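You operate a simulated robot arm through the tools that you are given. There is no shell and no other tool.

You run a simulated robot arm. Do the job below in one go: nothing can be reset, and whatever is moved stays where it is left.

TASK
Soak the cup of rice in the yellow casserole and cover it.
Fine: tip in the rice, then all the water from the orange jug; cup and jug end where they stood. Set down upright: orange jug.

Only the result counts: the job must be done as asked and must still hold three seconds after the hand-in. Knocking over, shifting, dropping, spilling or breaking anything else fails it. A push-on lid holds only when it is set on centred and level and pressed home; a screw cap is set on level and turned clockwise until tight.

THE ROBOT
A 7-joint arm with a two-finger gripper on a trunk, on a base that moves. Base frame: it is fixed to the floor where the robot stands at the start and does not move with it; the origin is under the middle of the robot, x ahead of it, y to its left, z up. Units: m, rad, N and s.
With the tool pointing down near the work surface it reaches from about 0.1 to 0.52 m from the robot's upright axis, wherever it stands. Its first joint turns from -2.496 to 2.496 rad. Places, roughly: casserole lid (21x21x6 cm) [3.8, 0.4, 0.9]; cup [3.5, 0.25, 1]; orange jug [3, 0, 1]; yellow casserole [3.5, 0.25, 1]; yellow casserole mouth [3.4, 0.2, 0.9]. Payload 1.47 kg.
The tool frame sits at the grasp point between the pads (the TCP): z along the fingers, y along the line on which they close. The tips reach 0.016 m beyond it. The gripper opens to 0.087 m; its body begins 0.055 m behind the TCP.
Orientation is that of the tool frame in the base frame, as a unit quaternion [w, x, y, z]. With the fingers straight down and closing along the base's y, the tool's x points along the base's -x, its y along +y and its z along -z.

THE INTERFACE
- The arm moves only by the tool drive_tool. Its argument "deltas" is a list of rows, each an object of numbers (a shift or turn left out is 0, a gripper value left out holds the last): "dx", "dy", "dz": the shift along the tool's x, y, z in cm; "ax", "ay", "az": the turn, a rotation vector about the tool's x, y, z in rad; "hand": the gripper command, from -1 (fully open) to 1 (shut), values between in proportion. In form: [{"dx": .., "dy": .., "dz": .., "ax": .., "ay": .., "az": .., "hand": ..}, ...]. A call has 1 to 20 rows; each row is the pose to reach, as a shift and turn from the pose commanded when the call began, along the tool's axes at that moment. Each row takes 0.2 s and may step no farther than 0.05 m and 0.15 rad from the row before; otherwise, or with a gripper value out of range, the whole call is refused. Where a pose cannot be reached the arm comes as near as it can. A force on the tool above 40 N (or 10 N above the force at the start of the call, whichever is more), or a blocked arm, ends the call early, and 0.2 s more pass. The fingers move at their own pace (about 0.045 m/s each) and stop on an object; they squeeze with about 28 N. The grip force told is the motor's: it shows also when the fingers shut on nothing. Time passes only in rows, and 0.2 s behind the last, so rows that repeat a pose let the fingers close. It gives the time, the measured TCP pose, the force on the tool (base axes), the opening and the grip force at its end, in the units of the frame above (readings bear some noise), with the torque about the TCP (base axes, N m) and any sound that the robot's microphone picked up.
- Cameras (640 x 400 px; columns grow to the right, rows downward): "scene" is now at [0.1607, 0.0083, 1.6358]; the picture's right is [-0.03, -1.00, 0.00], its down [-0.67, 0.02, -0.75] and it looks along [0.75, -0.03, -0.67] (base axes); focal length 282 px, centre (320, 200). "wrist" rides on the gripper at [0.073, 0.012, -0.09] in the tool frame; the picture's right is [-0.16, 0.99, 0.00], its down [-0.72, -0.12, -0.68] and it looks along [-0.67, -0.11, 0.73] (tool axes); focal length 247 px, centre (320, 200). There is no depth. A picture from a camera that has moved, and an enlarged one, comes with that camera's place and axes in the base frame and with its lens. The place of the scene camera against the robot may be out by one fixed shift of up to 0.018 m in any direction.
- snapshot(camera): a new picture of that camera. The clock stands still meanwhile.
- raise_lower(by): slides the trunk up (or, below 0, down) by that many m; the arm and the scene camera ride with it, the base frame stays. It gives what a move gives, with no picture.
- drive_base(legs): drives the robot by 1 to 6 legs, each [ahead, left, turn to the left] in m, m and rad, along the robot's own axes; the way and the turn of a leg run together, so that a leg with both is an arc; at most 1.5 m and 3.142 rad a leg. The arm and the cameras ride along, it lands a little off, and it stops where it bumps. It gives what a move gives.
- head_to(pan, tilt): turns the head with the scene camera to pan (to the left, within 1.501 rad either way) and tilt (down, from -0.506 to 1.204), counted from straight ahead of the robot. It gives what a move gives.
- enlarge(camera, box): a new picture of the part [left, top, right, bottom] of that camera's present view, enlarged. The clock stands still meanwhile.
- close_job(): hands the job in; it is judged then, once.

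Nothing tells you exact positions but the pictures and the camera data. Unless the task says otherwise, let go and move clear before handing in.

The tools are called after ">>>" by a JSON object that holds its "name" and its "arguments". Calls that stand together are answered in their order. drive_tool: Moves the arm, as the interface text tells. Its arguments: {"type":"object","properties":{"deltas":{"type":"array"}},"required":["deltas"]} The other tools are called the same way: raise_lower (by) moves the trunk up or down; drive_base (legs) drives the base; head_to (pan, tilt) turns the head that bears the scene camera; snapshot (camera) takes a picture; enlarge (camera, box) takes an enlarged picture of a part of a camera's view; close_job () hands the job in.

At the start:

```text
t: 0.0
tool_pos: [0.4544, 0.0115, 1.0964]
tcp_rot: [0.0, 0.0, 1.0, 0.001]
ft_force: [0.0, -0.4, -0.4]
ft_torque: [-0.04, 0.03, -0.03]
grip_width: 0.0871
grasp_force: 0.0
trunk travel left (down, up): [-0.964, 0.276]
robot x, y, heading: [0.0007, -0.0015, 0.0]
head pan, tilt (commanded): [-0.035, 0.728]
```

scene: 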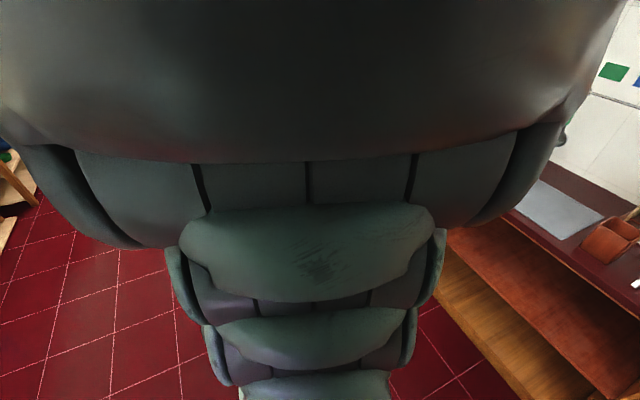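
wrist: 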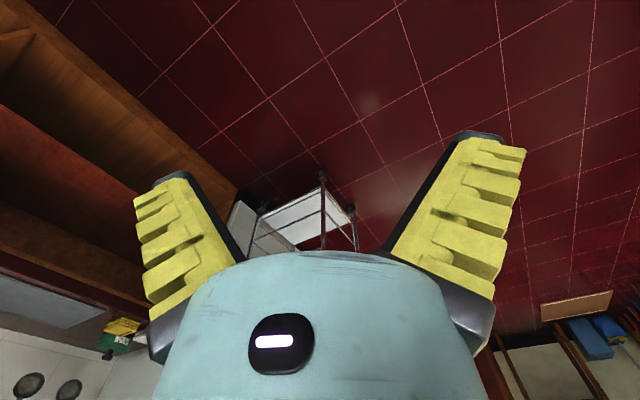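

The scene camera's view is mostly blocked by the arm. A counter is on the right and some floor ahead, so I'll look around with the head first.

>>> {"name": "head_to", "arguments": {"pan": 0.0, "tilt": 0.1}}

>>> {"name": "snapshot", "arguments": {"camera": "scene"}}

>>> {"name": "head_to", "arguments": {"pan": -0.8, "tilt": 0.3}}

>>> {"name": "snapshot", "arguments": {"camera": "scene"}}

>>> {"name": "head_to", "arguments": {"pan": 0.8, "tilt": 0.3}}

>>> {"name": "snapshot", "arguments": {"camera": "scene"}}

```text
t: 1.0
tool_pos: [0.4539, 0.011, 1.0956]
tcp_rot: [0.0, 0.0, 1.0, 0.0]
ft_force: [-0.1, 0.0, 0.4]
ft_torque: [0.03, 0.01, -0.01]
grip_width: 0.0871
grasp_force: 0.1
trunk travel left (down, up): [-0.964, 0.276]
robot x, y, heading: [-0.001, 0.0028, -0.002]
head pan, tilt (commanded): [0.0, 0.099]
```

```text
taken
camera scene: at [0.169, 0.0112, 1.693], right [0.0, -1.0, 0.0], down [-0.1, 0.0, -0.99], along [0.99, 0.0, -0.1], focal length 282 px, centre (320, 200)
```

scene: 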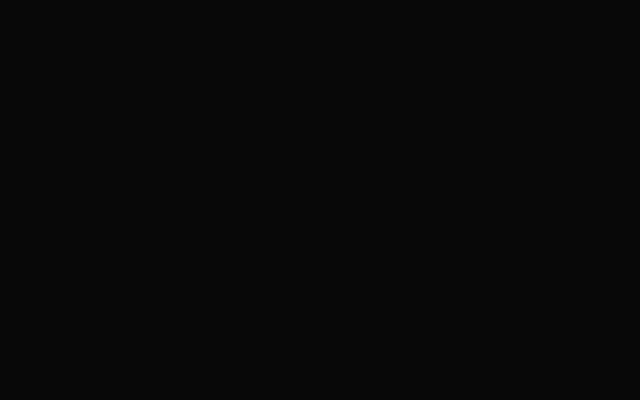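

```text
t: 2.1
tool_pos: [0.4546, 0.0121, 1.0957]
tcp_rot: [0.0, 0.0, 1.0, 0.0]
ft_force: [-0.1, 0.0, 0.5]
ft_torque: [0.0, 0.01, 0.0]
grip_width: 0.087
grasp_force: 0.1
trunk travel left (down, up): [-0.964, 0.276]
robot x, y, heading: [0.0021, 0.0021, -0.002]
head pan, tilt (commanded): [-0.799, 0.3]
```

```text
taken
camera scene: at [0.1302, -0.0655, 1.6758], right [-0.82, -0.57, 0.0], down [-0.16, 0.23, -0.96], along [0.55, -0.79, -0.28], focal length 282 px, centre (320, 200)
```

scene: 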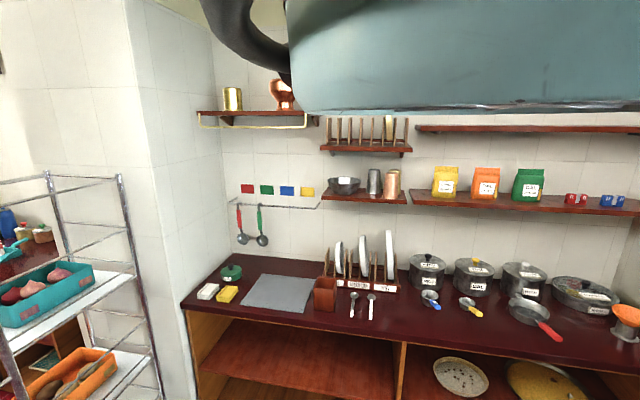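

```text
t: 3.8
tool_pos: [0.4535, 0.0117, 1.0969]
tcp_rot: [0.0, 0.0, 1.0, 0.0]
ft_force: [-0.8, 0.7, -0.3]
ft_torque: [-0.02, 0.01, 0.03]
grip_width: 0.0871
grasp_force: 0.0
trunk travel left (down, up): [-0.964, 0.276]
robot x, y, heading: [-0.0009, 0.0005, 0.001]
head pan, tilt (commanded): [0.799, 0.3]
```

```text
taken
camera scene: at [0.1303, -0.0654, 1.6757], right [-0.82, -0.57, 0.0], down [-0.16, 0.23, -0.96], along [0.55, -0.79, -0.28], focal length 282 px, centre (320, 200)
```

scene: 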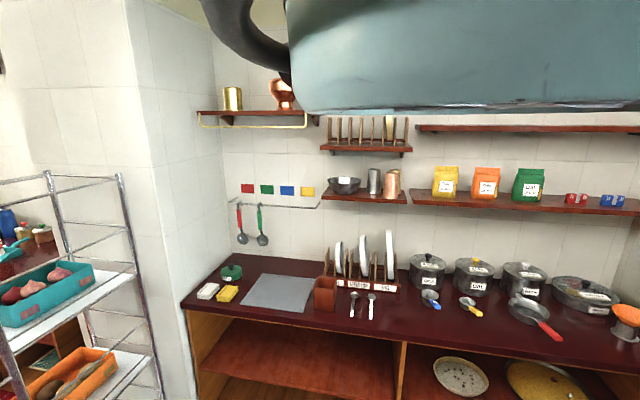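

A counter runs along the right side. The last picture came back with the camera's earlier pose, so I'll take it again.

>>> {"name": "snapshot", "arguments": {"camera": "scene"}}

```text
taken
camera scene: at [0.1303, -0.0654, 1.6757], right [-0.82, -0.57, 0.0], down [-0.16, 0.23, -0.96], along [0.55, -0.79, -0.28], focal length 282 px, centre (320, 200)
```

scene: 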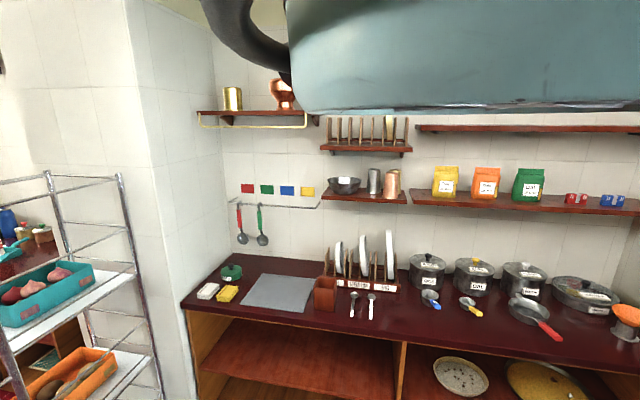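

The head is still at about -0.96 rad although 0.8 was commanded. I'll command it again with a different tilt.

>>> {"name": "head_to", "arguments": {"pan": 0.6, "tilt": 0.6}}

>>> {"name": "snapshot", "arguments": {"camera": "scene"}}

```text
t: 4.6
tool_pos: [0.4532, 0.0103, 1.0969]
tcp_rot: [0.0, -0.001, 1.0, 0.001]
ft_force: [-0.1, -0.6, 0.3]
ft_torque: [0.01, 0.01, 0.04]
grip_width: 0.0872
grasp_force: 0.0
trunk travel left (down, up): [-0.964, 0.276]
robot x, y, heading: [0.0026, 0.0008, -0.006]
head pan, tilt (commanded): [0.6, 0.6]
```

```text
taken
camera scene: at [0.1277, -0.0638, 1.6544], right [-0.83, -0.56, 0.0], down [-0.28, 0.41, -0.87], along [0.49, -0.72, -0.49], focal length 282 px, centre (320, 200)
```

scene: 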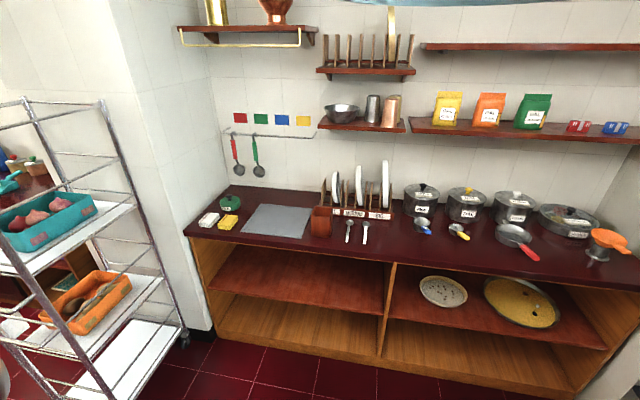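

The head's pan seems jammed against a link of the arm. I'll tilt further down first and then pan back.

>>> {"name": "head_to", "arguments": {"pan": -0.9, "tilt": 0.8}}

>>> {"name": "head_to", "arguments": {"pan": 0.0, "tilt": 0.8}}

>>> {"name": "snapshot", "arguments": {"camera": "scene"}}

```text
t: 6.2
tool_pos: [0.4541, 0.0115, 1.0957]
tcp_rot: [0.001, -0.001, 1.0, 0.0]
ft_force: [1.1, 0.0, 0.1]
ft_torque: [-0.01, -0.01, 0.02]
grip_width: 0.0872
grasp_force: 0.0
trunk travel left (down, up): [-0.964, 0.276]
robot x, y, heading: [-0.0033, 0.003, 0.001]
head pan, tilt (commanded): [-0.901, 0.799]
```

```text
t: 7.4
tool_pos: [0.4548, 0.0114, 1.0953]
tcp_rot: [0.0, 0.0, 1.0, 0.0]
ft_force: [0.0, -0.8, -0.5]
ft_torque: [-0.03, 0.0, 0.03]
grip_width: 0.0871
grasp_force: 0.1
trunk travel left (down, up): [-0.964, 0.276]
robot x, y, heading: [-0.0043, -0.0004, -0.001]
head pan, tilt (commanded): [0.0, 0.799]
```

```text
taken
camera scene: at [0.1232, -0.0572, 1.6335], right [-0.83, -0.56, 0.0], down [-0.38, 0.57, -0.73], along [0.41, -0.6, -0.69], focal length 282 px, centre (320, 200)
```

scene: 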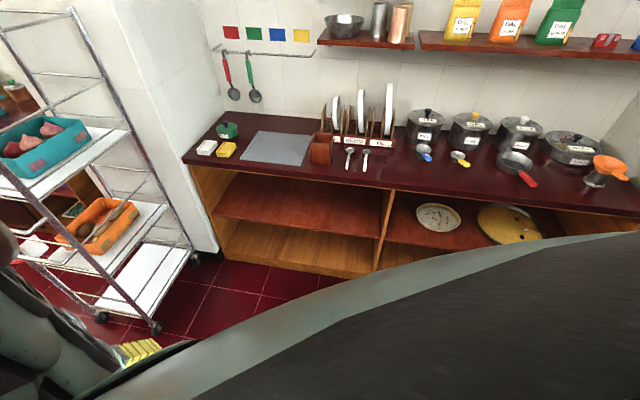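

The arm's upper link is blocking the head's pan. I'll lower the hand and move it forward to clear it.

>>> {"name": "drive_tool", "arguments": {"deltas": [{"dz": 4}, {"dz": 8}, {"dz": 12}, {"dz": 16}, {"dz": 20}, {"dz": 24}, {"dz": 28}]}}

>>> {"name": "snapshot", "arguments": {"camera": "scene"}}

```text
t: 9.0
tool_pos: [0.4523, 0.0121, 0.8868]
tcp_rot: [-0.001, 0.001, 1.0, 0.0]
ft_force: [-0.1, 0.1, -0.2]
ft_torque: [-0.03, -0.07, 0.0]
grip_width: 0.0871
grasp_force: 0.0
out of reach, approached as far as the arm can: row 6, 7
trunk travel left (down, up): [-0.964, 0.276]
robot x, y, heading: [-0.0011, 0.001, -0.001]
head pan, tilt (commanded): [0.0, 0.799]
```

```text
taken
camera scene: at [0.123, -0.0569, 1.6328], right [-0.83, -0.56, 0.0], down [-0.39, 0.57, -0.72], along [0.4, -0.6, -0.69], focal length 282 px, centre (320, 200)
```

scene: 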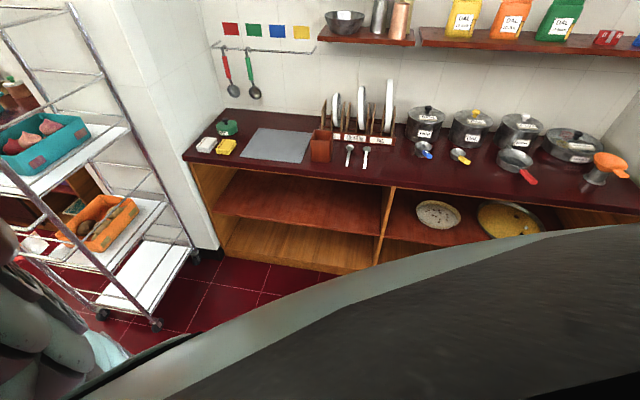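

The arm is down to z about 0.887, which is its limit with the trunk at this height. I'll try panning again.

>>> {"name": "head_to", "arguments": {"pan": 0.5, "tilt": 0.7}}

>>> {"name": "snapshot", "arguments": {"camera": "scene"}}

>>> {"name": "snapshot", "arguments": {"camera": "wrist"}}

```text
t: 9.9
tool_pos: [0.4537, 0.0123, 0.8869]
tcp_rot: [0.0, 0.0, 1.0, 0.0]
ft_force: [1.0, 0.3, -0.1]
ft_torque: [0.0, -0.01, 0.0]
grip_width: 0.0873
grasp_force: 0.1
trunk travel left (down, up): [-0.964, 0.276]
robot x, y, heading: [-0.0018, 0.0019, 0.0]
head pan, tilt (commanded): [0.499, 0.7]
```

```text
taken
camera scene: at [0.1231, -0.0569, 1.6329], right [-0.83, -0.56, 0.0], down [-0.39, 0.57, -0.72], along [0.41, -0.6, -0.69], focal length 282 px, centre (320, 200)
```

scene: 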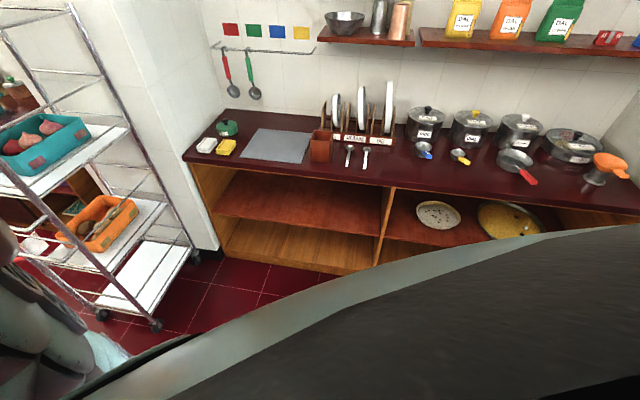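

```text
taken
camera wrist: at [0.3813, 0.0219, 0.9774], right [0.16, 0.99, 0.0], down [0.72, -0.12, 0.68], along [0.67, -0.11, -0.73], focal length 247 px, centre (320, 200)
```

wrist: 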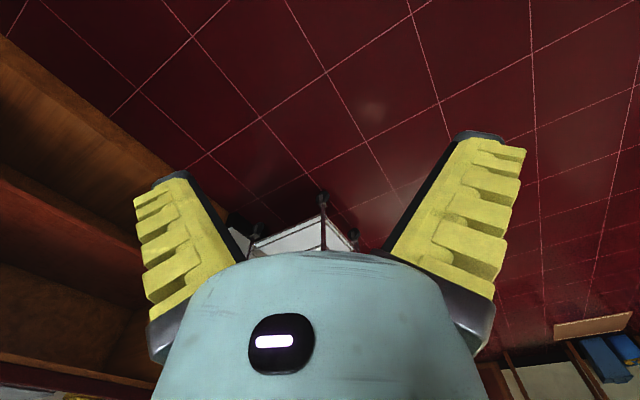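

The head is jammed on the right side of the arm. I'll swing the arm to the left around the robot's axis to free it.

>>> {"name": "drive_tool", "arguments": {"deltas": [{"dx": 0.23, "dy": 4.53, "az": -0.1}, {"dx": 0.9, "dy": 9.02, "az": -0.2}, {"dx": 2.03, "dy": 13.42, "az": -0.3}, {"dx": 3.58, "dy": 17.68, "az": -0.4}, {"dx": 5.56, "dy": 21.77, "az": -0.5}, {"dx": 7.93, "dy": 25.63, "az": -0.6}, {"dx": 10.68, "dy": 29.25, "az": -0.7}, {"dx": 13.77, "dy": 32.57, "az": -0.8}]}}

>>> {"name": "snapshot", "arguments": {"camera": "scene"}}

```text
t: 11.8
tool_pos: [0.2911, 0.2787, 0.9297]
tcp_rot: [0.0, -0.35, 0.937, 0.0]
ft_force: [-0.6, 0.7, -0.2]
ft_torque: [0.0, -0.04, 0.0]
grip_width: 0.0868
grasp_force: 0.0
out of reach, approached as far as the arm can: row 2, 3, 4, 5, 6, 7, 8
trunk travel left (down, up): [-0.964, 0.276]
robot x, y, heading: [-0.004, 0.0012, 0.002]
head pan, tilt (commanded): [0.499, 0.7]
```

```text
taken
camera scene: at [0.1246, -0.0593, 1.6386], right [-0.83, -0.56, 0.0], down [-0.36, 0.53, -0.77], along [0.43, -0.64, -0.64], focal length 282 px, centre (320, 200)
```

scene: 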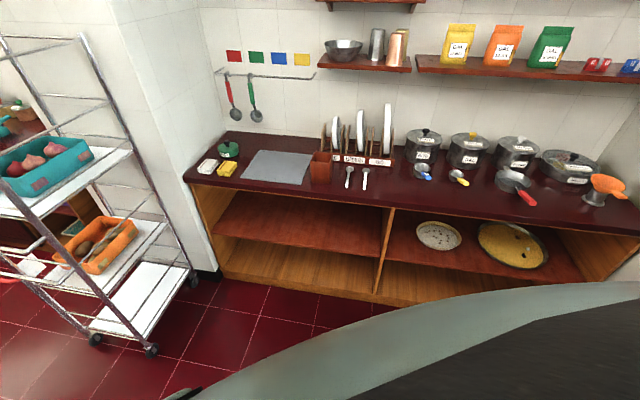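

The arm swung left but the head's pan hasn't moved. I'll tilt the head up and try the pan from there.

>>> {"name": "head_to", "arguments": {"pan": -0.5, "tilt": 0.1}}

>>> {"name": "snapshot", "arguments": {"camera": "scene"}}

```text
t: 13.0
tool_pos: [0.2928, 0.2771, 0.9287]
tcp_rot: [0.0, -0.35, 0.937, 0.0]
ft_force: [1.8, 0.3, 0.1]
ft_torque: [-0.02, -0.03, 0.04]
grip_width: 0.0868
grasp_force: 0.1
trunk travel left (down, up): [-0.964, 0.276]
robot x, y, heading: [0.0001, -0.0002, 0.004]
head pan, tilt (commanded): [-0.499, 0.099]
```

```text
taken
camera scene: at [0.1303, -0.0649, 1.686], right [-0.82, -0.57, 0.0], down [-0.1, 0.14, -0.98], along [0.57, -0.81, -0.17], focal length 282 px, centre (320, 200)
```

scene: 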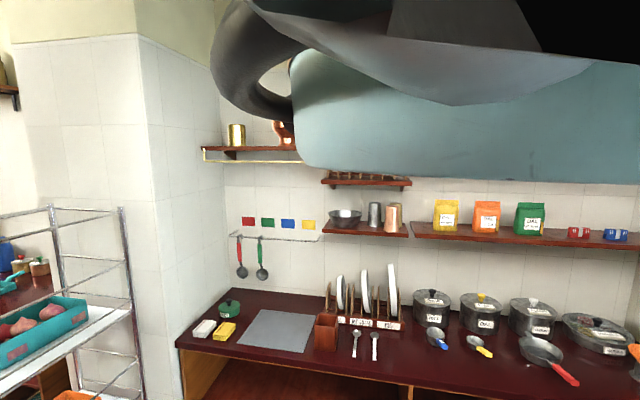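

A link of the arm sits at head height in front of the camera. I'll raise the hand a little and look again to see what is blocking the head.

>>> {"name": "drive_tool", "arguments": {"deltas": [{"dz": -4}, {"dz": -8}, {"dz": -12}, {"dz": -16}, {"dz": -20}, {"dz": -24}]}}

>>> {"name": "snapshot", "arguments": {"camera": "scene"}}

>>> {"name": "snapshot", "arguments": {"camera": "wrist"}}

```text
t: 14.4
tool_pos: [0.2972, 0.3147, 1.0869]
tcp_rot: [-0.002, -0.35, 0.937, -0.001]
ft_force: [-0.3, -0.1, 0.4]
ft_torque: [0.0, -0.02, -0.01]
grip_width: 0.087
grasp_force: 0.0
out of reach, approached as far as the arm can: row 4, 5, 6
trunk travel left (down, up): [-0.964, 0.276]
robot x, y, heading: [-0.0012, 0.0024, -0.001]
head pan, tilt (commanded): [-0.499, 0.099]
```

```text
taken
camera scene: at [0.13, -0.0641, 1.6928], right [-0.82, -0.58, 0.0], down [-0.06, 0.08, -0.99], along [0.57, -0.81, -0.1], focal length 282 px, centre (320, 200)
```

scene: 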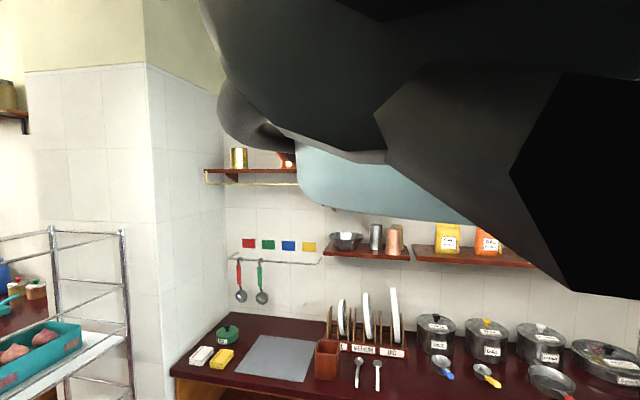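

```text
taken
camera wrist: at [0.2363, 0.2735, 1.1772], right [-0.53, 0.85, 0.0], down [0.62, 0.39, 0.68], along [0.58, 0.36, -0.73], focal length 247 px, centre (320, 200)
```

wrist: 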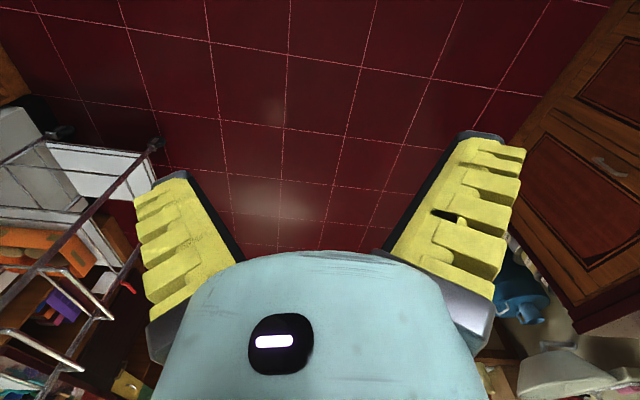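

The arm's links pass close to the head. I'll check whether the pan joint moves at all by turning it further right.

>>> {"name": "head_to", "arguments": {"pan": -1.3, "tilt": 0.5}}

>>> {"name": "snapshot", "arguments": {"camera": "scene"}}

>>> {"name": "head_to", "arguments": {"pan": -0.2, "tilt": 0.5}}

>>> {"name": "snapshot", "arguments": {"camera": "scene"}}

```text
t: 15.6
tool_pos: [0.2994, 0.3143, 1.087]
tcp_rot: [-0.001, -0.35, 0.937, -0.001]
ft_force: [-0.2, 0.7, -0.3]
ft_torque: [0.0, 0.01, 0.02]
grip_width: 0.0869
grasp_force: 0.0
trunk travel left (down, up): [-0.964, 0.276]
robot x, y, heading: [-0.0005, -0.0026, -0.003]
head pan, tilt (commanded): [-1.3, 0.499]
```

```text
taken
camera scene: at [0.1013, -0.0765, 1.656], right [-0.96, -0.27, 0.0], down [-0.13, 0.46, -0.88], along [0.24, -0.85, -0.48], focal length 282 px, centre (320, 200)
```

scene: 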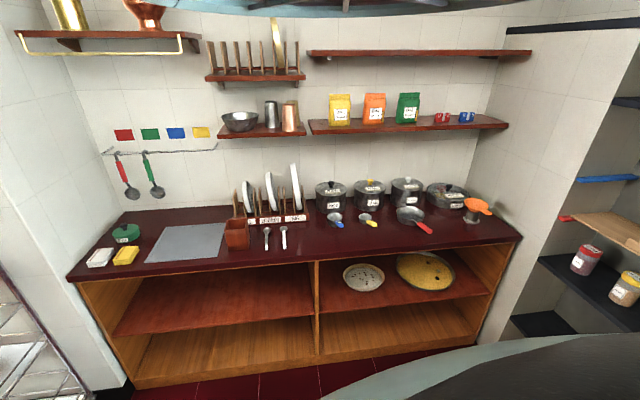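

```text
t: 16.9
tool_pos: [0.2991, 0.3149, 1.0879]
tcp_rot: [-0.001, -0.349, 0.937, -0.001]
ft_force: [-0.5, 0.0, 0.8]
ft_torque: [-0.01, -0.03, -0.02]
grip_width: 0.0869
grasp_force: 0.1
trunk travel left (down, up): [-0.964, 0.276]
robot x, y, heading: [0.0012, -0.0013, 0.002]
head pan, tilt (commanded): [-0.201, 0.499]
```

```text
taken
camera scene: at [0.128, -0.0641, 1.656], right [-0.83, -0.56, 0.0], down [-0.27, 0.4, -0.88], along [0.49, -0.73, -0.48], focal length 282 px, centre (320, 200)
```

scene: 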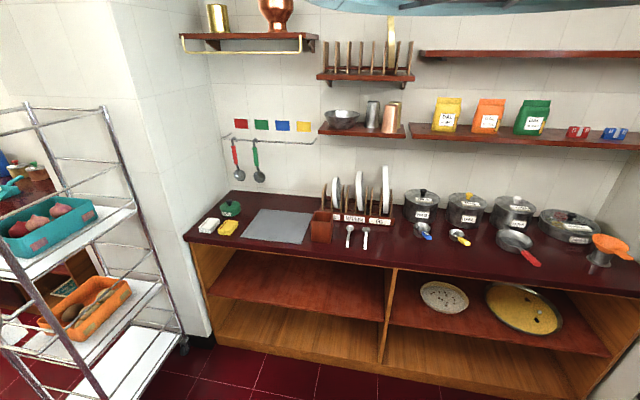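

The pan joint works, but it stops at about -0.97 when coming left. I'll swing the arm further left to see whether that stop moves.

>>> {"name": "drive_tool", "arguments": {"deltas": [{"dx": 0.22, "dy": 4.33, "az": -0.1}, {"dx": 0.86, "dy": 8.62, "az": -0.2}, {"dx": 1.94, "dy": 12.82, "az": -0.3}, {"dx": 3.42, "dy": 16.9, "az": -0.4}, {"dx": 5.31, "dy": 20.8, "az": -0.5}, {"dx": 7.58, "dy": 24.5, "az": -0.6}, {"dx": 10.2, "dy": 27.95, "az": -0.7}, {"dx": 13.16, "dy": 31.1, "az": -0.8}]}}

>>> {"name": "head_to", "arguments": {"pan": -0.3, "tilt": 0.6}}

>>> {"name": "snapshot", "arguments": {"camera": "scene"}}

```text
t: 18.7
tool_pos: [0.0736, 0.4331, 1.1499]
tcp_rot: [-0.001, -0.677, 0.736, -0.002]
ft_force: [0.6, 0.3, -0.3]
ft_torque: [0.05, 0.02, 0.05]
grip_width: 0.0872
grasp_force: 0.0
out of reach, approached as far as the arm can: row 5, 6, 7, 8
trunk travel left (down, up): [-0.964, 0.276]
robot x, y, heading: [-0.0019, -0.0009, 0.004]
head pan, tilt (commanded): [-0.201, 0.499]
```

```text
t: 19.4
tool_pos: [0.0758, 0.4345, 1.1495]
tcp_rot: [0.0, -0.673, 0.739, 0.0]
ft_force: [0.2, 0.4, 0.2]
ft_torque: [-0.01, 0.03, -0.01]
grip_width: 0.0871
grasp_force: 0.0
trunk travel left (down, up): [-0.964, 0.276]
robot x, y, heading: [0.0024, 0.001, -0.002]
head pan, tilt (commanded): [-0.3, 0.6]
```

```text
taken
camera scene: at [0.1276, -0.0638, 1.654], right [-0.83, -0.56, 0.0], down [-0.28, 0.41, -0.87], along [0.49, -0.72, -0.5], focal length 282 px, centre (320, 200)
```

scene: 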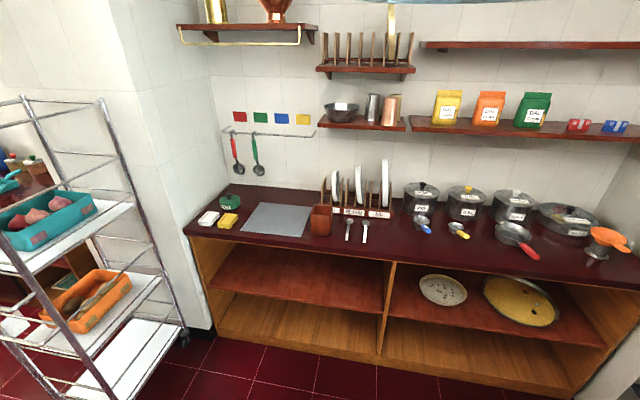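

The stop stays where it was with the arm moved, so the obstacle doesn't swing with the arm. I'll try passing it with the tilt at each extreme.

>>> {"name": "head_to", "arguments": {"pan": -0.95, "tilt": 1.2}}

>>> {"name": "head_to", "arguments": {"pan": 0.0, "tilt": 1.2}}

>>> {"name": "snapshot", "arguments": {"camera": "scene"}}

>>> {"name": "head_to", "arguments": {"pan": -0.95, "tilt": -0.5}}

>>> {"name": "head_to", "arguments": {"pan": 0.0, "tilt": -0.5}}

>>> {"name": "snapshot", "arguments": {"camera": "scene"}}

```text
t: 20.4
tool_pos: [0.0753, 0.4331, 1.1499]
tcp_rot: [0.001, -0.674, 0.738, 0.0]
ft_force: [1.5, 0.1, 0.5]
ft_torque: [0.01, 0.0, 0.01]
grip_width: 0.0868
grasp_force: 0.1
trunk travel left (down, up): [-0.964, 0.276]
robot x, y, heading: [0.0013, -0.0031, -0.001]
head pan, tilt (commanded): [-0.949, 1.201]
```

```text
t: 21.6
tool_pos: [0.0747, 0.4348, 1.1503]
tcp_rot: [-0.001, -0.674, 0.739, 0.0]
ft_force: [0.3, 1.2, -0.4]
ft_torque: [0.01, 0.03, -0.01]
grip_width: 0.0873
grasp_force: 0.1
trunk travel left (down, up): [-0.964, 0.276]
robot x, y, heading: [0.0014, -0.0011, 0.002]
head pan, tilt (commanded): [0.0, 1.201]
```

```text
taken
camera scene: at [0.11, -0.034, 1.6024], right [-0.81, -0.59, 0.0], down [-0.55, 0.75, -0.36], along [0.21, -0.29, -0.93], focal length 282 px, centre (320, 200)
```

scene: 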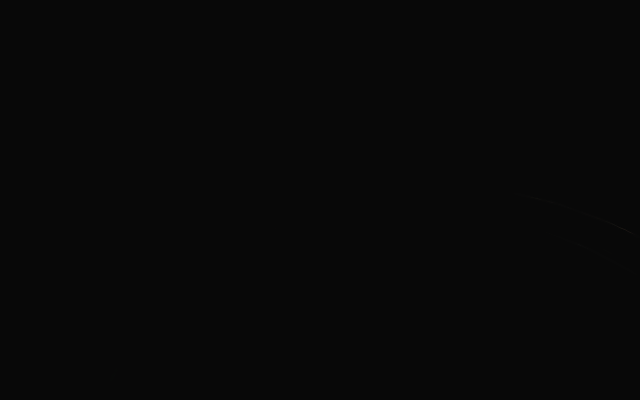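

```text
t: 23.3
tool_pos: [0.0763, 0.4345, 1.1503]
tcp_rot: [0.0, -0.674, 0.739, 0.0]
ft_force: [-0.3, 0.4, -1.0]
ft_torque: [0.01, -0.01, -0.01]
grip_width: 0.0871
grasp_force: 0.1
trunk travel left (down, up): [-0.964, 0.276]
robot x, y, heading: [0.0013, -0.0012, 0.005]
head pan, tilt (commanded): [-0.949, -0.499]
```

```text
t: 24.6
tool_pos: [0.0759, 0.4336, 1.1491]
tcp_rot: [0.0, -0.674, 0.739, 0.0]
ft_force: [-0.7, -0.1, -0.3]
ft_torque: [0.0, 0.0, 0.03]
grip_width: 0.0869
grasp_force: 0.0
trunk travel left (down, up): [-0.964, 0.276]
robot x, y, heading: [-0.0014, 0.0014, 0.005]
head pan, tilt (commanded): [0.0, -0.499]
```

```text
taken
camera scene: at [0.144, 0.0111, 1.7421], right [0.0, -1.0, 0.0], down [0.48, 0.0, -0.88], along [0.88, 0.0, 0.48], focal length 282 px, centre (320, 200)
```

scene: 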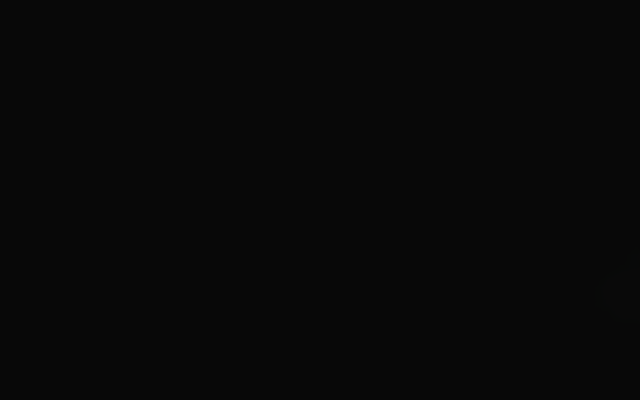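

With the tilt at its highest the head passed the stop. The camera is inside an arm link at pan 0, so I'll bring the tilt down there.

>>> {"name": "head_to", "arguments": {"pan": 0.0, "tilt": 0.73}}

>>> {"name": "snapshot", "arguments": {"camera": "scene"}}

```text
t: 26.0
tool_pos: [0.0739, 0.4336, 1.1492]
tcp_rot: [0.001, -0.674, 0.739, 0.0]
ft_force: [-0.6, 0.7, -0.1]
ft_torque: [0.01, 0.04, 0.03]
grip_width: 0.0871
grasp_force: 0.0
trunk travel left (down, up): [-0.964, 0.276]
robot x, y, heading: [0.0003, -0.0009, -0.004]
head pan, tilt (commanded): [0.0, 0.73]
```

```text
taken
camera scene: at [0.1607, 0.0112, 1.6358], right [0.0, -1.0, 0.0], down [-0.67, 0.0, -0.75], along [0.75, 0.0, -0.67], focal length 282 px, centre (320, 200)
```

scene: 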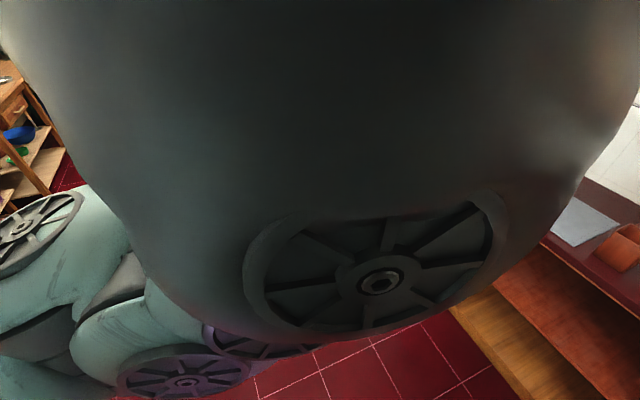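

A large shoulder link sits right in front of the head, so the camera sees well only to either side of it. I'll look to the left side next, passing the stop with the tilt up.

>>> {"name": "head_to", "arguments": {"pan": 0.0, "tilt": -0.5}}

>>> {"name": "head_to", "arguments": {"pan": 1.0, "tilt": -0.5}}

>>> {"name": "head_to", "arguments": {"pan": 1.0, "tilt": 0.3}}

>>> {"name": "snapshot", "arguments": {"camera": "scene"}}

```text
t: 27.4
tool_pos: [0.0754, 0.4339, 1.1502]
tcp_rot: [0.0, -0.674, 0.739, 0.0]
ft_force: [0.2, -0.2, 0.9]
ft_torque: [-0.02, 0.0, 0.02]
grip_width: 0.0871
grasp_force: 0.1
trunk travel left (down, up): [-0.964, 0.276]
robot x, y, heading: [-0.0017, -0.0005, 0.0]
head pan, tilt (commanded): [0.0, -0.499]
```

```text
t: 28.7
tool_pos: [0.0744, 0.4347, 1.1512]
tcp_rot: [0.0, -0.674, 0.739, 0.0]
ft_force: [0.1, 1.0, 0.8]
ft_torque: [0.0, -0.02, -0.01]
grip_width: 0.0868
grasp_force: 0.0
trunk travel left (down, up): [-0.964, 0.276]
robot x, y, heading: [-0.0002, 0.0004, -0.003]
head pan, tilt (commanded): [1.0, -0.499]
```

```text
t: 29.8
tool_pos: [0.0752, 0.4337, 1.1506]
tcp_rot: [0.0, -0.675, 0.738, 0.0]
ft_force: [-0.7, -0.5, -0.3]
ft_torque: [0.01, 0.0, 0.0]
grip_width: 0.0869
grasp_force: 0.1
trunk travel left (down, up): [-0.964, 0.276]
robot x, y, heading: [0.0012, 0.0031, -0.005]
head pan, tilt (commanded): [1.0, 0.3]
```

```text
taken
camera scene: at [0.1273, 0.0898, 1.6744], right [0.84, -0.54, 0.0], down [-0.16, -0.25, -0.96], along [0.52, 0.8, -0.29], focal length 282 px, centre (320, 200)
```

scene: 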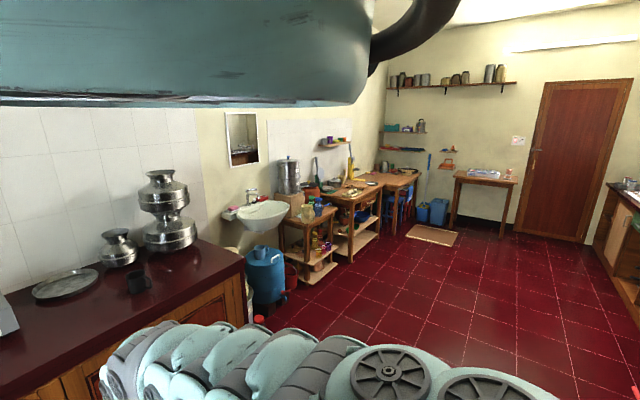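

The left view shows the kitchen, with the edge of another counter at the far right that is probably the work area. I'll turn the base right a bit so this view covers what is straight ahead.

>>> {"name": "drive_base", "arguments": {"legs": [[0, 0, -0.9]]}}

>>> {"name": "snapshot", "arguments": {"camera": "scene"}}

```text
t: 32.5
tool_pos: [0.3875, 0.2103, 1.1504]
tcp_rot: [0.0, -0.283, 0.959, 0.0]
ft_force: [0.1, 0.5, -0.4]
ft_torque: [0.0, -0.02, 0.01]
grip_width: 0.0869
grasp_force: 0.1
trunk travel left (down, up): [-0.964, 0.276]
robot x, y, heading: [-0.0016, 0.0017, -0.903]
head pan, tilt (commanded): [1.0, 0.3]
```

```text
taken
camera scene: at [0.1431, -0.0349, 1.6744], right [0.1, -1.0, 0.0], down [-0.29, -0.03, -0.96], along [0.95, 0.09, -0.3], focal length 282 px, centre (320, 200)
```

scene: 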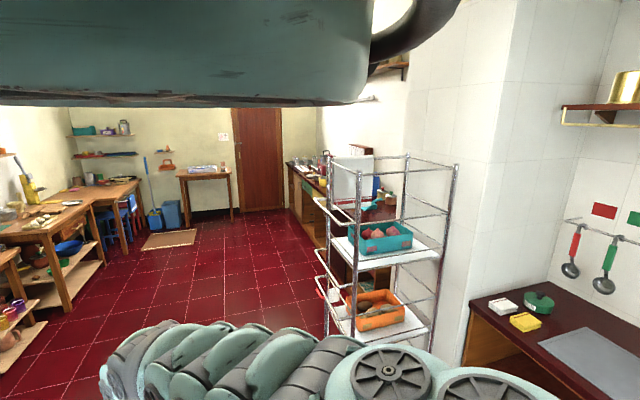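

The destination counter seems to run along the right wall behind the trolley. I'll zoom in on it.

>>> {"name": "enlarge", "arguments": {"camera": "scene", "box": [270, 130, 470, 255]}}

>>> {"name": "enlarge", "arguments": {"camera": "scene", "box": [0, 100, 200, 225]}}

```text
3.20 times, centred on (370, 192) of scene
camera zoom: at [0.1431, -0.0349, 1.6744], right [0.1, -1.0, 0.0], down [-0.29, -0.03, -0.96], along [0.95, 0.09, -0.3], focal length 902 px, centre (160, 224)
```

zoom: 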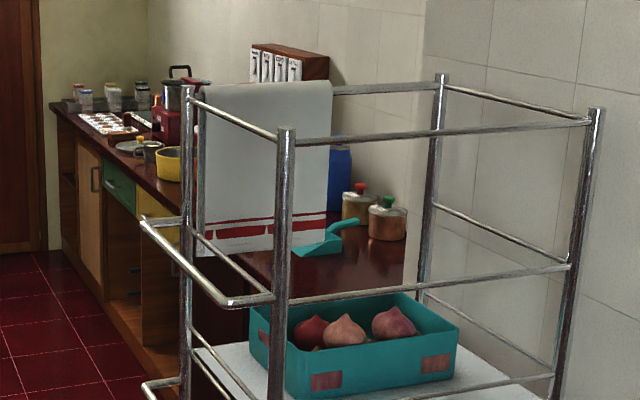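

```text
3.20 times, centred on (100, 162) of scene
camera zoom: at [0.1431, -0.0349, 1.6744], right [0.1, -1.0, 0.0], down [-0.29, -0.03, -0.96], along [0.95, 0.09, -0.3], focal length 902 px, centre (1024, 320)
```

zoom: 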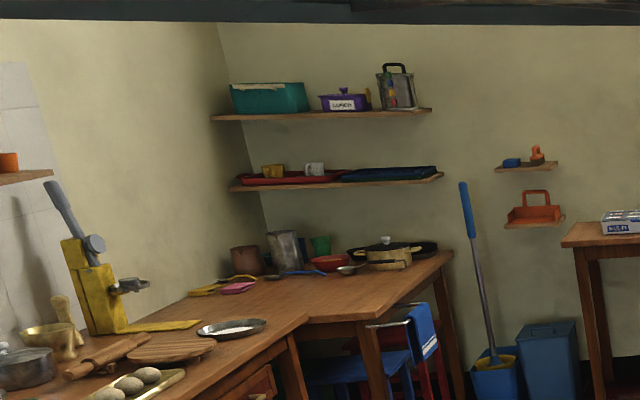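

The yellow casserole is visible behind the trolley, at about (3.3, 0.22), on a counter whose front edge runs at roughly 0.41 rad to the base x axis. I'll go round the trolley through the open floor towards (3.0, 1.05), in short legs.

>>> {"name": "drive_base", "arguments": {"legs": [[0, 0, 0.718], [0.916, 1.087, 0]]}}

>>> {"name": "snapshot", "arguments": {"camera": "scene"}}

```text
t: 41.5
tool_pos: [1.2537, 1.3169, 1.151]
tcp_rot: [0.0, -0.601, 0.799, 0.0]
ft_force: [-0.6, -0.5, -0.3]
ft_torque: [-0.01, -0.05, 0.03]
grip_width: 0.087
grasp_force: 0.0
trunk travel left (down, up): [-0.964, 0.276]
robot x, y, heading: [1.0962, 0.9065, -0.188]
head pan, tilt (commanded): [1.0, 0.3]
```

```text
taken
camera scene: at [1.2383, 0.971, 1.6744], right [0.72, -0.69, 0.0], down [-0.2, -0.21, -0.96], along [0.66, 0.69, -0.3], focal length 282 px, centre (320, 200)
```

scene: 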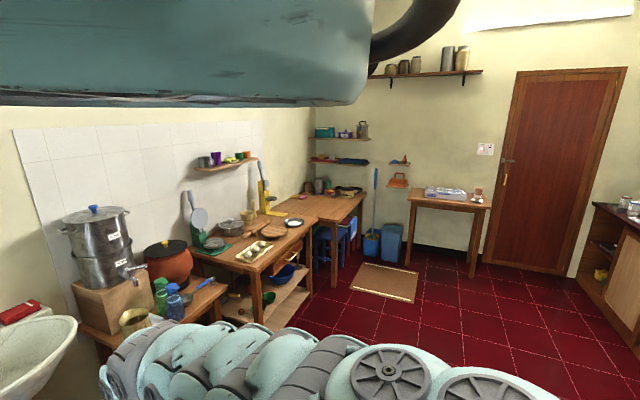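

The way is clear. I'll swing the head to the right side to see the counter before going closer.

>>> {"name": "head_to", "arguments": {"pan": 1.0, "tilt": -0.5}}

>>> {"name": "head_to", "arguments": {"pan": -1.05, "tilt": -0.5}}

>>> {"name": "head_to", "arguments": {"pan": -1.0, "tilt": 0.4}}

>>> {"name": "snapshot", "arguments": {"camera": "scene"}}

```text
t: 42.7
tool_pos: [1.2543, 1.3185, 1.1498]
tcp_rot: [0.0, -0.602, 0.799, -0.001]
ft_force: [-0.6, 1.0, -0.2]
ft_torque: [0.03, 0.01, -0.01]
grip_width: 0.0871
grasp_force: 0.1
trunk travel left (down, up): [-0.964, 0.276]
robot x, y, heading: [1.0982, 0.906, -0.19]
head pan, tilt (commanded): [1.0, -0.499]
```

```text
t: 44.6
tool_pos: [1.2546, 1.3173, 1.1508]
tcp_rot: [0.0, -0.602, 0.799, -0.001]
ft_force: [-0.6, 0.2, 0.4]
ft_torque: [-0.01, 0.0, 0.01]
grip_width: 0.0868
grasp_force: 0.1
trunk travel left (down, up): [-0.964, 0.276]
robot x, y, heading: [1.096, 0.9039, -0.191]
head pan, tilt (commanded): [-1.051, -0.499]
```

```text
t: 45.8
tool_pos: [1.2539, 1.3168, 1.1493]
tcp_rot: [0.0, -0.601, 0.799, 0.001]
ft_force: [-0.4, -0.4, -0.6]
ft_torque: [0.0, -0.03, 0.0]
grip_width: 0.0872
grasp_force: 0.1
trunk travel left (down, up): [-0.964, 0.276]
robot x, y, heading: [1.0992, 0.9024, -0.193]
head pan, tilt (commanded): [-1.0, 0.4]
```

```text
taken
camera scene: at [1.2083, 0.8174, 1.6652], right [-0.93, -0.37, 0.0], down [-0.14, 0.36, -0.92], along [0.34, -0.86, -0.39], focal length 282 px, centre (320, 200)
```

scene: 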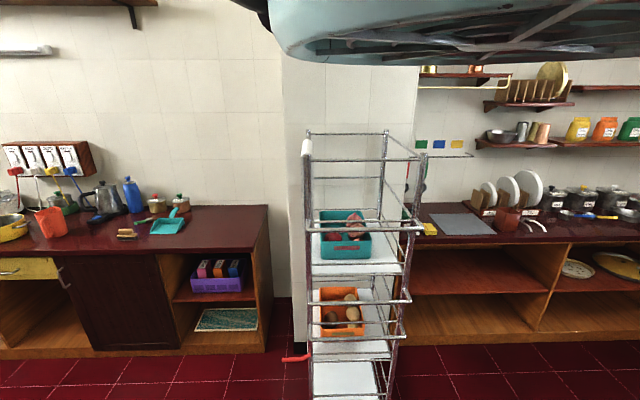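

The orange jug and the yellow casserole are visible on the counter at the left of this view. I'll drive on along the aisle.

>>> {"name": "drive_base", "arguments": {"legs": [[0.9, 0.28, 0], [0.9, 0.28, 0]]}}

>>> {"name": "snapshot", "arguments": {"camera": "scene"}}

```text
t: 55.3
tool_pos: [3.1297, 1.5304, 1.1501]
tcp_rot: [0.0, -0.602, 0.799, 0.0]
ft_force: [0.5, -1.0, 0.9]
ft_torque: [0.0, 0.0, -0.01]
grip_width: 0.0869
grasp_force: 0.1
trunk travel left (down, up): [-0.964, 0.276]
robot x, y, heading: [2.9724, 1.1155, -0.193]
head pan, tilt (commanded): [-1.0, 0.4]
```

```text
taken
camera scene: at [3.0849, 1.03, 1.6651], right [-0.93, -0.37, 0.0], down [-0.15, 0.36, -0.92], along [0.34, -0.85, -0.39], focal length 282 px, centre (320, 200)
```

scene: 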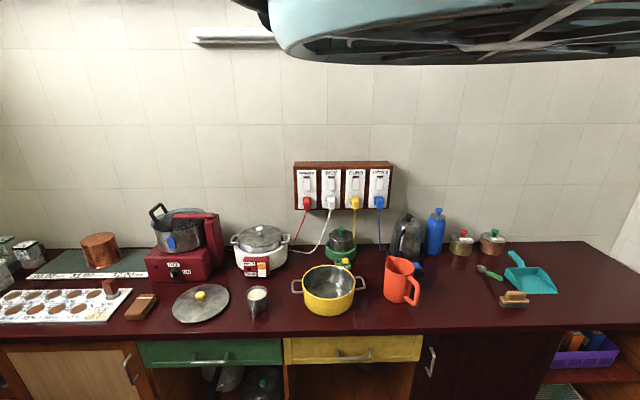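

I now have a good view of the counter. From left to right are the lid with a yellow knob, the rice cup, the yellow casserole and the orange jug, and I'll enlarge to locate each one.

>>> {"name": "enlarge", "arguments": {"camera": "scene", "box": [160, 220, 320, 340]}}

>>> {"name": "enlarge", "arguments": {"camera": "scene", "box": [280, 220, 440, 340]}}

```text
3.33 times, centred on (240, 280) of scene
camera zoom: at [3.0849, 1.03, 1.6651], right [-0.93, -0.37, 0.0], down [-0.15, 0.36, -0.92], along [0.34, -0.85, -0.39], focal length 939 px, centre (587, -67)
```

zoom: 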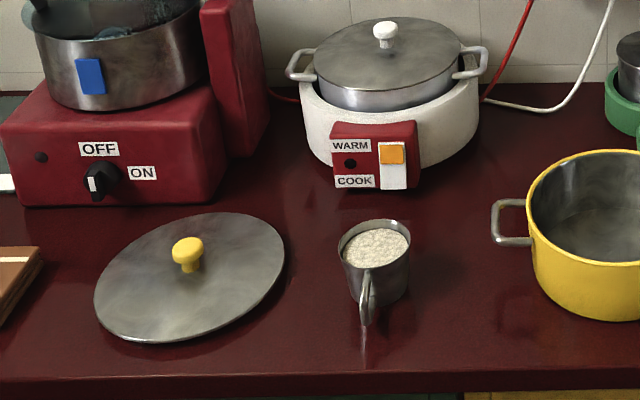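

```text
3.33 times, centred on (360, 280) of scene
camera zoom: at [3.0849, 1.03, 1.6651], right [-0.93, -0.37, 0.0], down [-0.15, 0.36, -0.92], along [0.34, -0.85, -0.39], focal length 939 px, centre (187, -67)
```

zoom: 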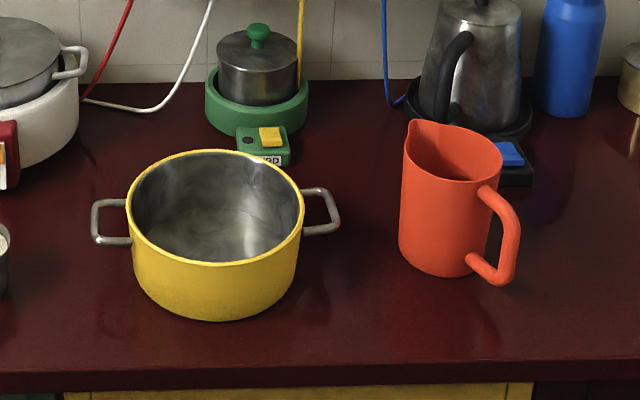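

I estimate the lid at about (3.79, 0.44) and the casserole at about (3.37, 0.22). Handle directions are clear: the cup's handle points to the robot, and the jug's handle points out to the right front. To fix the heights I'll take a second view with the trunk lower.

>>> {"name": "raise_lower", "arguments": {"by": -0.2}}

>>> {"name": "snapshot", "arguments": {"camera": "scene"}}

>>> {"name": "enlarge", "arguments": {"camera": "scene", "box": [160, 160, 320, 260]}}

>>> {"name": "enlarge", "arguments": {"camera": "scene", "box": [280, 160, 440, 260]}}

```text
t: 57.5
tool_pos: [3.1291, 1.5301, 0.9497]
tcp_rot: [0.0, -0.602, 0.799, 0.0]
ft_force: [-0.4, -0.7, 0.5]
ft_torque: [-0.03, -0.02, -0.04]
grip_width: 0.087
grasp_force: 0.0
trunk travel left (down, up): [-0.764, 0.476]
robot x, y, heading: [2.9742, 1.12, -0.187]
head pan, tilt (commanded): [-1.0, 0.4]
```

```text
taken
camera scene: at [3.0849, 1.03, 1.4651], right [-0.93, -0.37, 0.0], down [-0.15, 0.36, -0.92], along [0.34, -0.85, -0.39], focal length 282 px, centre (320, 200)
```

scene: 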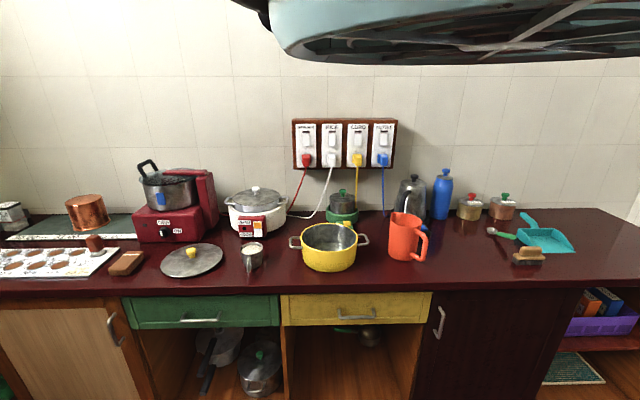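

```text
4.00 times, centred on (240, 210) of scene
camera zoom: at [3.0849, 1.03, 1.4651], right [-0.93, -0.37, 0.0], down [-0.15, 0.36, -0.92], along [0.34, -0.85, -0.39], focal length 1127 px, centre (640, 160)
```

zoom: 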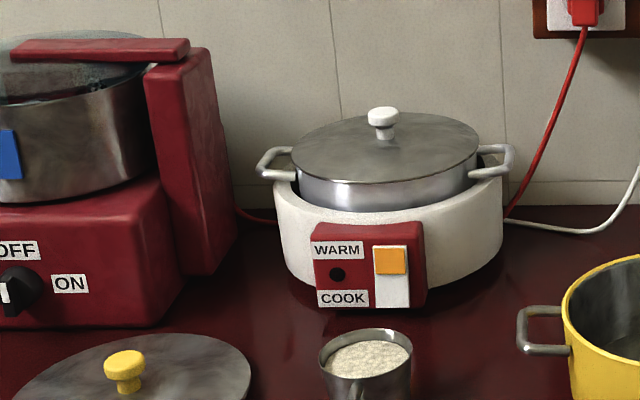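

```text
4.00 times, centred on (360, 210) of scene
camera zoom: at [3.0849, 1.03, 1.4651], right [-0.93, -0.37, 0.0], down [-0.15, 0.36, -0.92], along [0.34, -0.85, -0.39], focal length 1127 px, centre (160, 160)
```

zoom: 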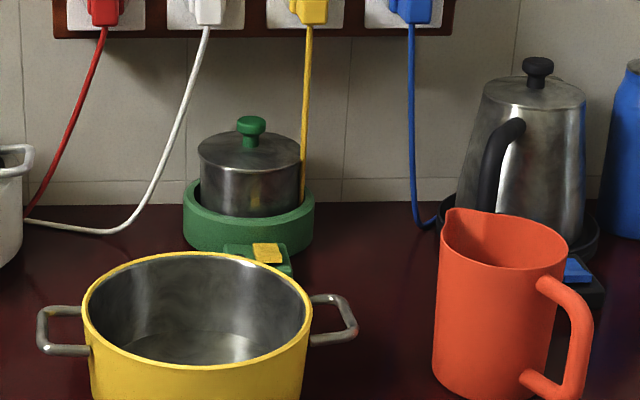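

Stereo gives a counter height of about 0.85 m. The casserole rim centre is at about (3.385, 0.18, 0.93), the cup mouth at (3.625, 0.327, 0.92), the lid knob at (3.84, 0.39, 0.90) and the jug rim centre at (3.13, 0.07, 1.0). Next I'll swing the arm round towards the counter side in free space.

>>> {"name": "drive_tool", "arguments": {"deltas": [{"dx": 0.58, "dy": -4.34, "az": 0.1}, {"dx": 1.59, "dy": -8.6, "az": 0.2}, {"dx": 3.02, "dy": -12.74, "az": 0.3}, {"dx": 4.86, "dy": -16.71, "az": 0.4}, {"dx": 7.08, "dy": -20.48, "az": 0.5}, {"dx": 9.68, "dy": -24.01, "az": 0.6}, {"dx": 12.6, "dy": -27.27, "az": 0.7}, {"dx": 15.84, "dy": -30.21, "az": 0.8}, {"dx": 19.36, "dy": -32.82, "az": 0.9}, {"dx": 23.12, "dy": -35.06, "az": 1.0}, {"dx": 27.09, "dy": -36.92, "az": 1.1}, {"dx": 31.21, "dy": -38.37, "az": 1.2}]}}

```text
t: 60.1
tool_pos: [3.5811, 1.1764, 0.9735]
tcp_rot: [0.0, -0.046, 0.999, 0.0]
ft_force: [-0.2, 0.7, -0.2]
ft_torque: [-0.03, -0.03, -0.02]
grip_width: 0.0871
grasp_force: 0.1
out of reach, approached as far as the arm can: row 5, 6, 7, 8, 9, 10, 11, 12
trunk travel left (down, up): [-0.764, 0.476]
robot x, y, heading: [2.9738, 1.1173, -0.187]
head pan, tilt (commanded): [-1.0, 0.4]
```

The arm ended farther out than commanded (radius about 0.61 m), so its solution is being limited somewhere. I'll look at the arm before going on.

>>> {"name": "snapshot", "arguments": {"camera": "wrist"}}

>>> {"name": "head_to", "arguments": {"pan": -1.0, "tilt": 0.75}}

>>> {"name": "snapshot", "arguments": {"camera": "scene"}}

```text
taken
camera wrist: at [3.5077, 1.1797, 1.0636], right [0.07, 1.0, 0.0], down [0.73, -0.05, 0.68], along [0.68, -0.04, -0.73], focal length 247 px, centre (320, 200)
```

wrist: 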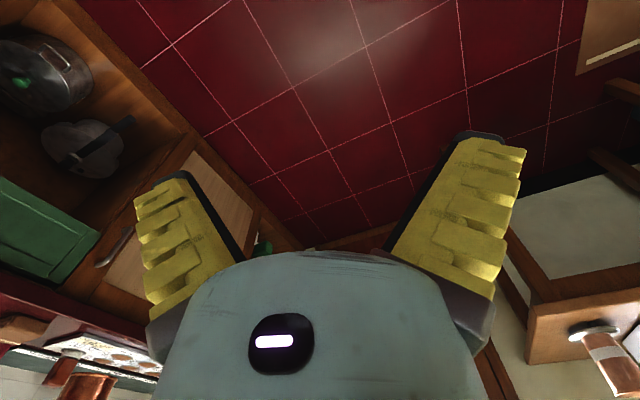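

```text
t: 60.9
tool_pos: [3.5805, 1.1778, 0.9736]
tcp_rot: [0.0, -0.047, 0.999, 0.001]
ft_force: [-0.4, 0.0, 0.5]
ft_torque: [0.02, 0.0, 0.01]
grip_width: 0.087
grasp_force: 0.1
trunk travel left (down, up): [-0.764, 0.476]
robot x, y, heading: [2.9739, 1.1145, -0.188]
head pan, tilt (commanded): [-1.0, 0.75]
```

```text
taken
camera scene: at [3.0812, 1.039, 1.4341], right [-0.93, -0.37, 0.0], down [-0.25, 0.63, -0.73], along [0.27, -0.68, -0.68], focal length 282 px, centre (320, 200)
```

scene: 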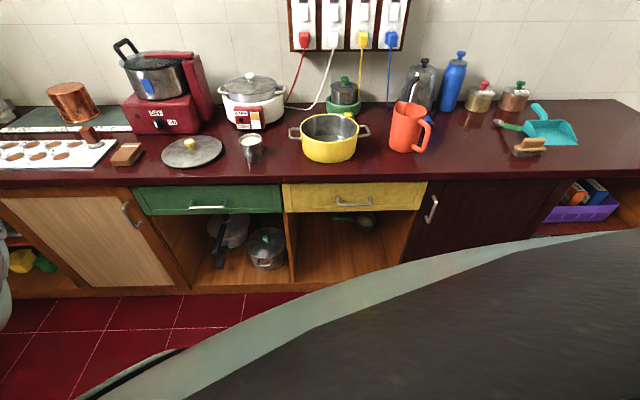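

The commanded pose seems to be running ahead of what the arm could reach. I'll command a pose equal to the start pose in the robot's frame and see whether the readings agree.

>>> {"name": "drive_tool", "arguments": {"deltas": [{"dx": 0.05, "dy": -4, "dz": -1, "az": 0.1}, {"dx": 0.1, "dy": -8, "dz": -2, "az": 0.2}, {"dx": 0.15, "dy": -12, "dz": -3, "az": 0.3}, {"dx": 0.2, "dy": -15.8, "dz": -4, "az": 0.4}, {"dx": 0.2, "dy": -15.8, "dz": -4, "az": 0.4}, {"dx": 0.2, "dy": -15.8, "dz": -4, "az": 0.4}]}}

```text
t: 62.3
tool_pos: [3.6092, 1.0173, 0.9987]
tcp_rot: [0.0, 0.154, 0.988, -0.001]
ft_force: [-0.6, 0.2, 0.9]
ft_torque: [0.03, -0.01, -0.04]
grip_width: 0.087
grasp_force: 0.1
out of reach, approached as far as the arm can: row 1, 2, 3, 4, 5, 6
trunk travel left (down, up): [-0.764, 0.476]
robot x, y, heading: [2.9733, 1.1194, -0.188]
head pan, tilt (commanded): [-1.0, 0.75]
```

The hand is now at radius 0.64 and z about 1.0. I think retraction is limited when the hand is this high relative to the trunk, so I'll lower it in free space and check.

>>> {"name": "drive_tool", "arguments": {"deltas": [{"dz": 4}, {"dz": 8}, {"dz": 12}, {"dz": 16}, {"dz": 16}]}}

```text
t: 63.5
tool_pos: [3.6105, 1.0156, 0.8372]
tcp_rot: [0.0, 0.153, 0.988, -0.001]
ft_force: [-0.4, -0.1, -0.8]
ft_torque: [-0.04, -0.03, 0.02]
grip_width: 0.0869
grasp_force: 0.1
trunk travel left (down, up): [-0.764, 0.476]
robot x, y, heading: [2.9766, 1.1186, -0.189]
head pan, tilt (commanded): [-1.0, 0.75]
```

That move succeeded without a reach warning. Now I'll retract towards the robot at this height.

>>> {"name": "drive_tool", "arguments": {"deltas": [{"dx": 4}, {"dx": 8}, {"dx": 12}, {"dx": 16}, {"dx": 20}, {"dx": 20}]}}

```text
t: 64.9
tool_pos: [3.4531, 1.0741, 0.8156]
tcp_rot: [0.002, 0.154, 0.988, 0.0]
ft_force: [0.0, -0.1, 0.2]
ft_torque: [-0.02, -0.03, -0.02]
grip_width: 0.0869
grasp_force: 0.1
out of reach, approached as far as the arm can: row 4, 5, 6
trunk travel left (down, up): [-0.764, 0.476]
robot x, y, heading: [2.9784, 1.1182, -0.187]
head pan, tilt (commanded): [-1.0, 0.75]
```

The arm now stops retracting at radius 0.48, so its posture differs from the start. I'll look at it from above, through the front.

>>> {"name": "head_to", "arguments": {"pan": -1.0, "tilt": -0.5}}

>>> {"name": "head_to", "arguments": {"pan": 0.0, "tilt": -0.5}}

>>> {"name": "head_to", "arguments": {"pan": 0.0, "tilt": 0.8}}

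>>> {"name": "snapshot", "arguments": {"camera": "scene"}}

```text
t: 66.3
tool_pos: [3.4518, 1.0736, 0.8162]
tcp_rot: [0.001, 0.153, 0.988, 0.001]
ft_force: [0.2, -0.5, -0.4]
ft_torque: [0.0, -0.02, 0.01]
grip_width: 0.0869
grasp_force: 0.1
trunk travel left (down, up): [-0.764, 0.476]
robot x, y, heading: [2.9733, 1.1146, -0.189]
head pan, tilt (commanded): [-1.0, -0.499]
```

```text
t: 67.6
tool_pos: [3.4524, 1.0735, 0.815]
tcp_rot: [0.0, 0.153, 0.988, 0.001]
ft_force: [0.5, 0.1, -0.5]
ft_torque: [-0.01, 0.03, 0.0]
grip_width: 0.087
grasp_force: 0.1
trunk travel left (down, up): [-0.764, 0.476]
robot x, y, heading: [2.9728, 1.1158, -0.188]
head pan, tilt (commanded): [0.0, -0.499]
```

```text
t: 69.1
tool_pos: [3.4512, 1.0745, 0.815]
tcp_rot: [0.001, 0.154, 0.988, 0.001]
ft_force: [0.0, -0.3, 0.0]
ft_torque: [0.01, 0.04, -0.02]
grip_width: 0.0869
grasp_force: 0.0
trunk travel left (down, up): [-0.764, 0.476]
robot x, y, heading: [2.9745, 1.1188, -0.19]
head pan, tilt (commanded): [0.0, 0.799]
```

```text
taken
camera scene: at [3.1296, 1.1008, 1.4301], right [-0.19, -0.98, 0.0], down [-0.7, 0.13, -0.7], along [0.69, -0.13, -0.72], focal length 282 px, centre (320, 200)
```

scene: 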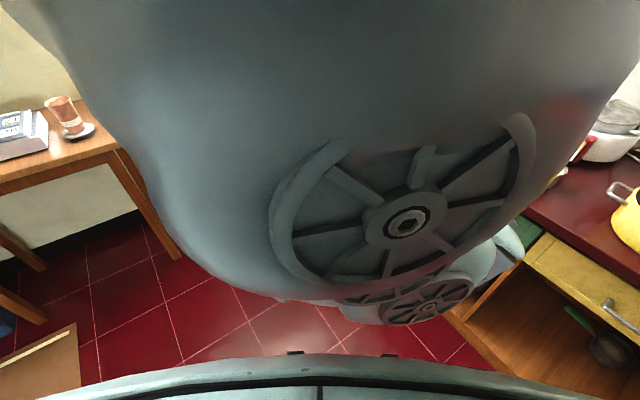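

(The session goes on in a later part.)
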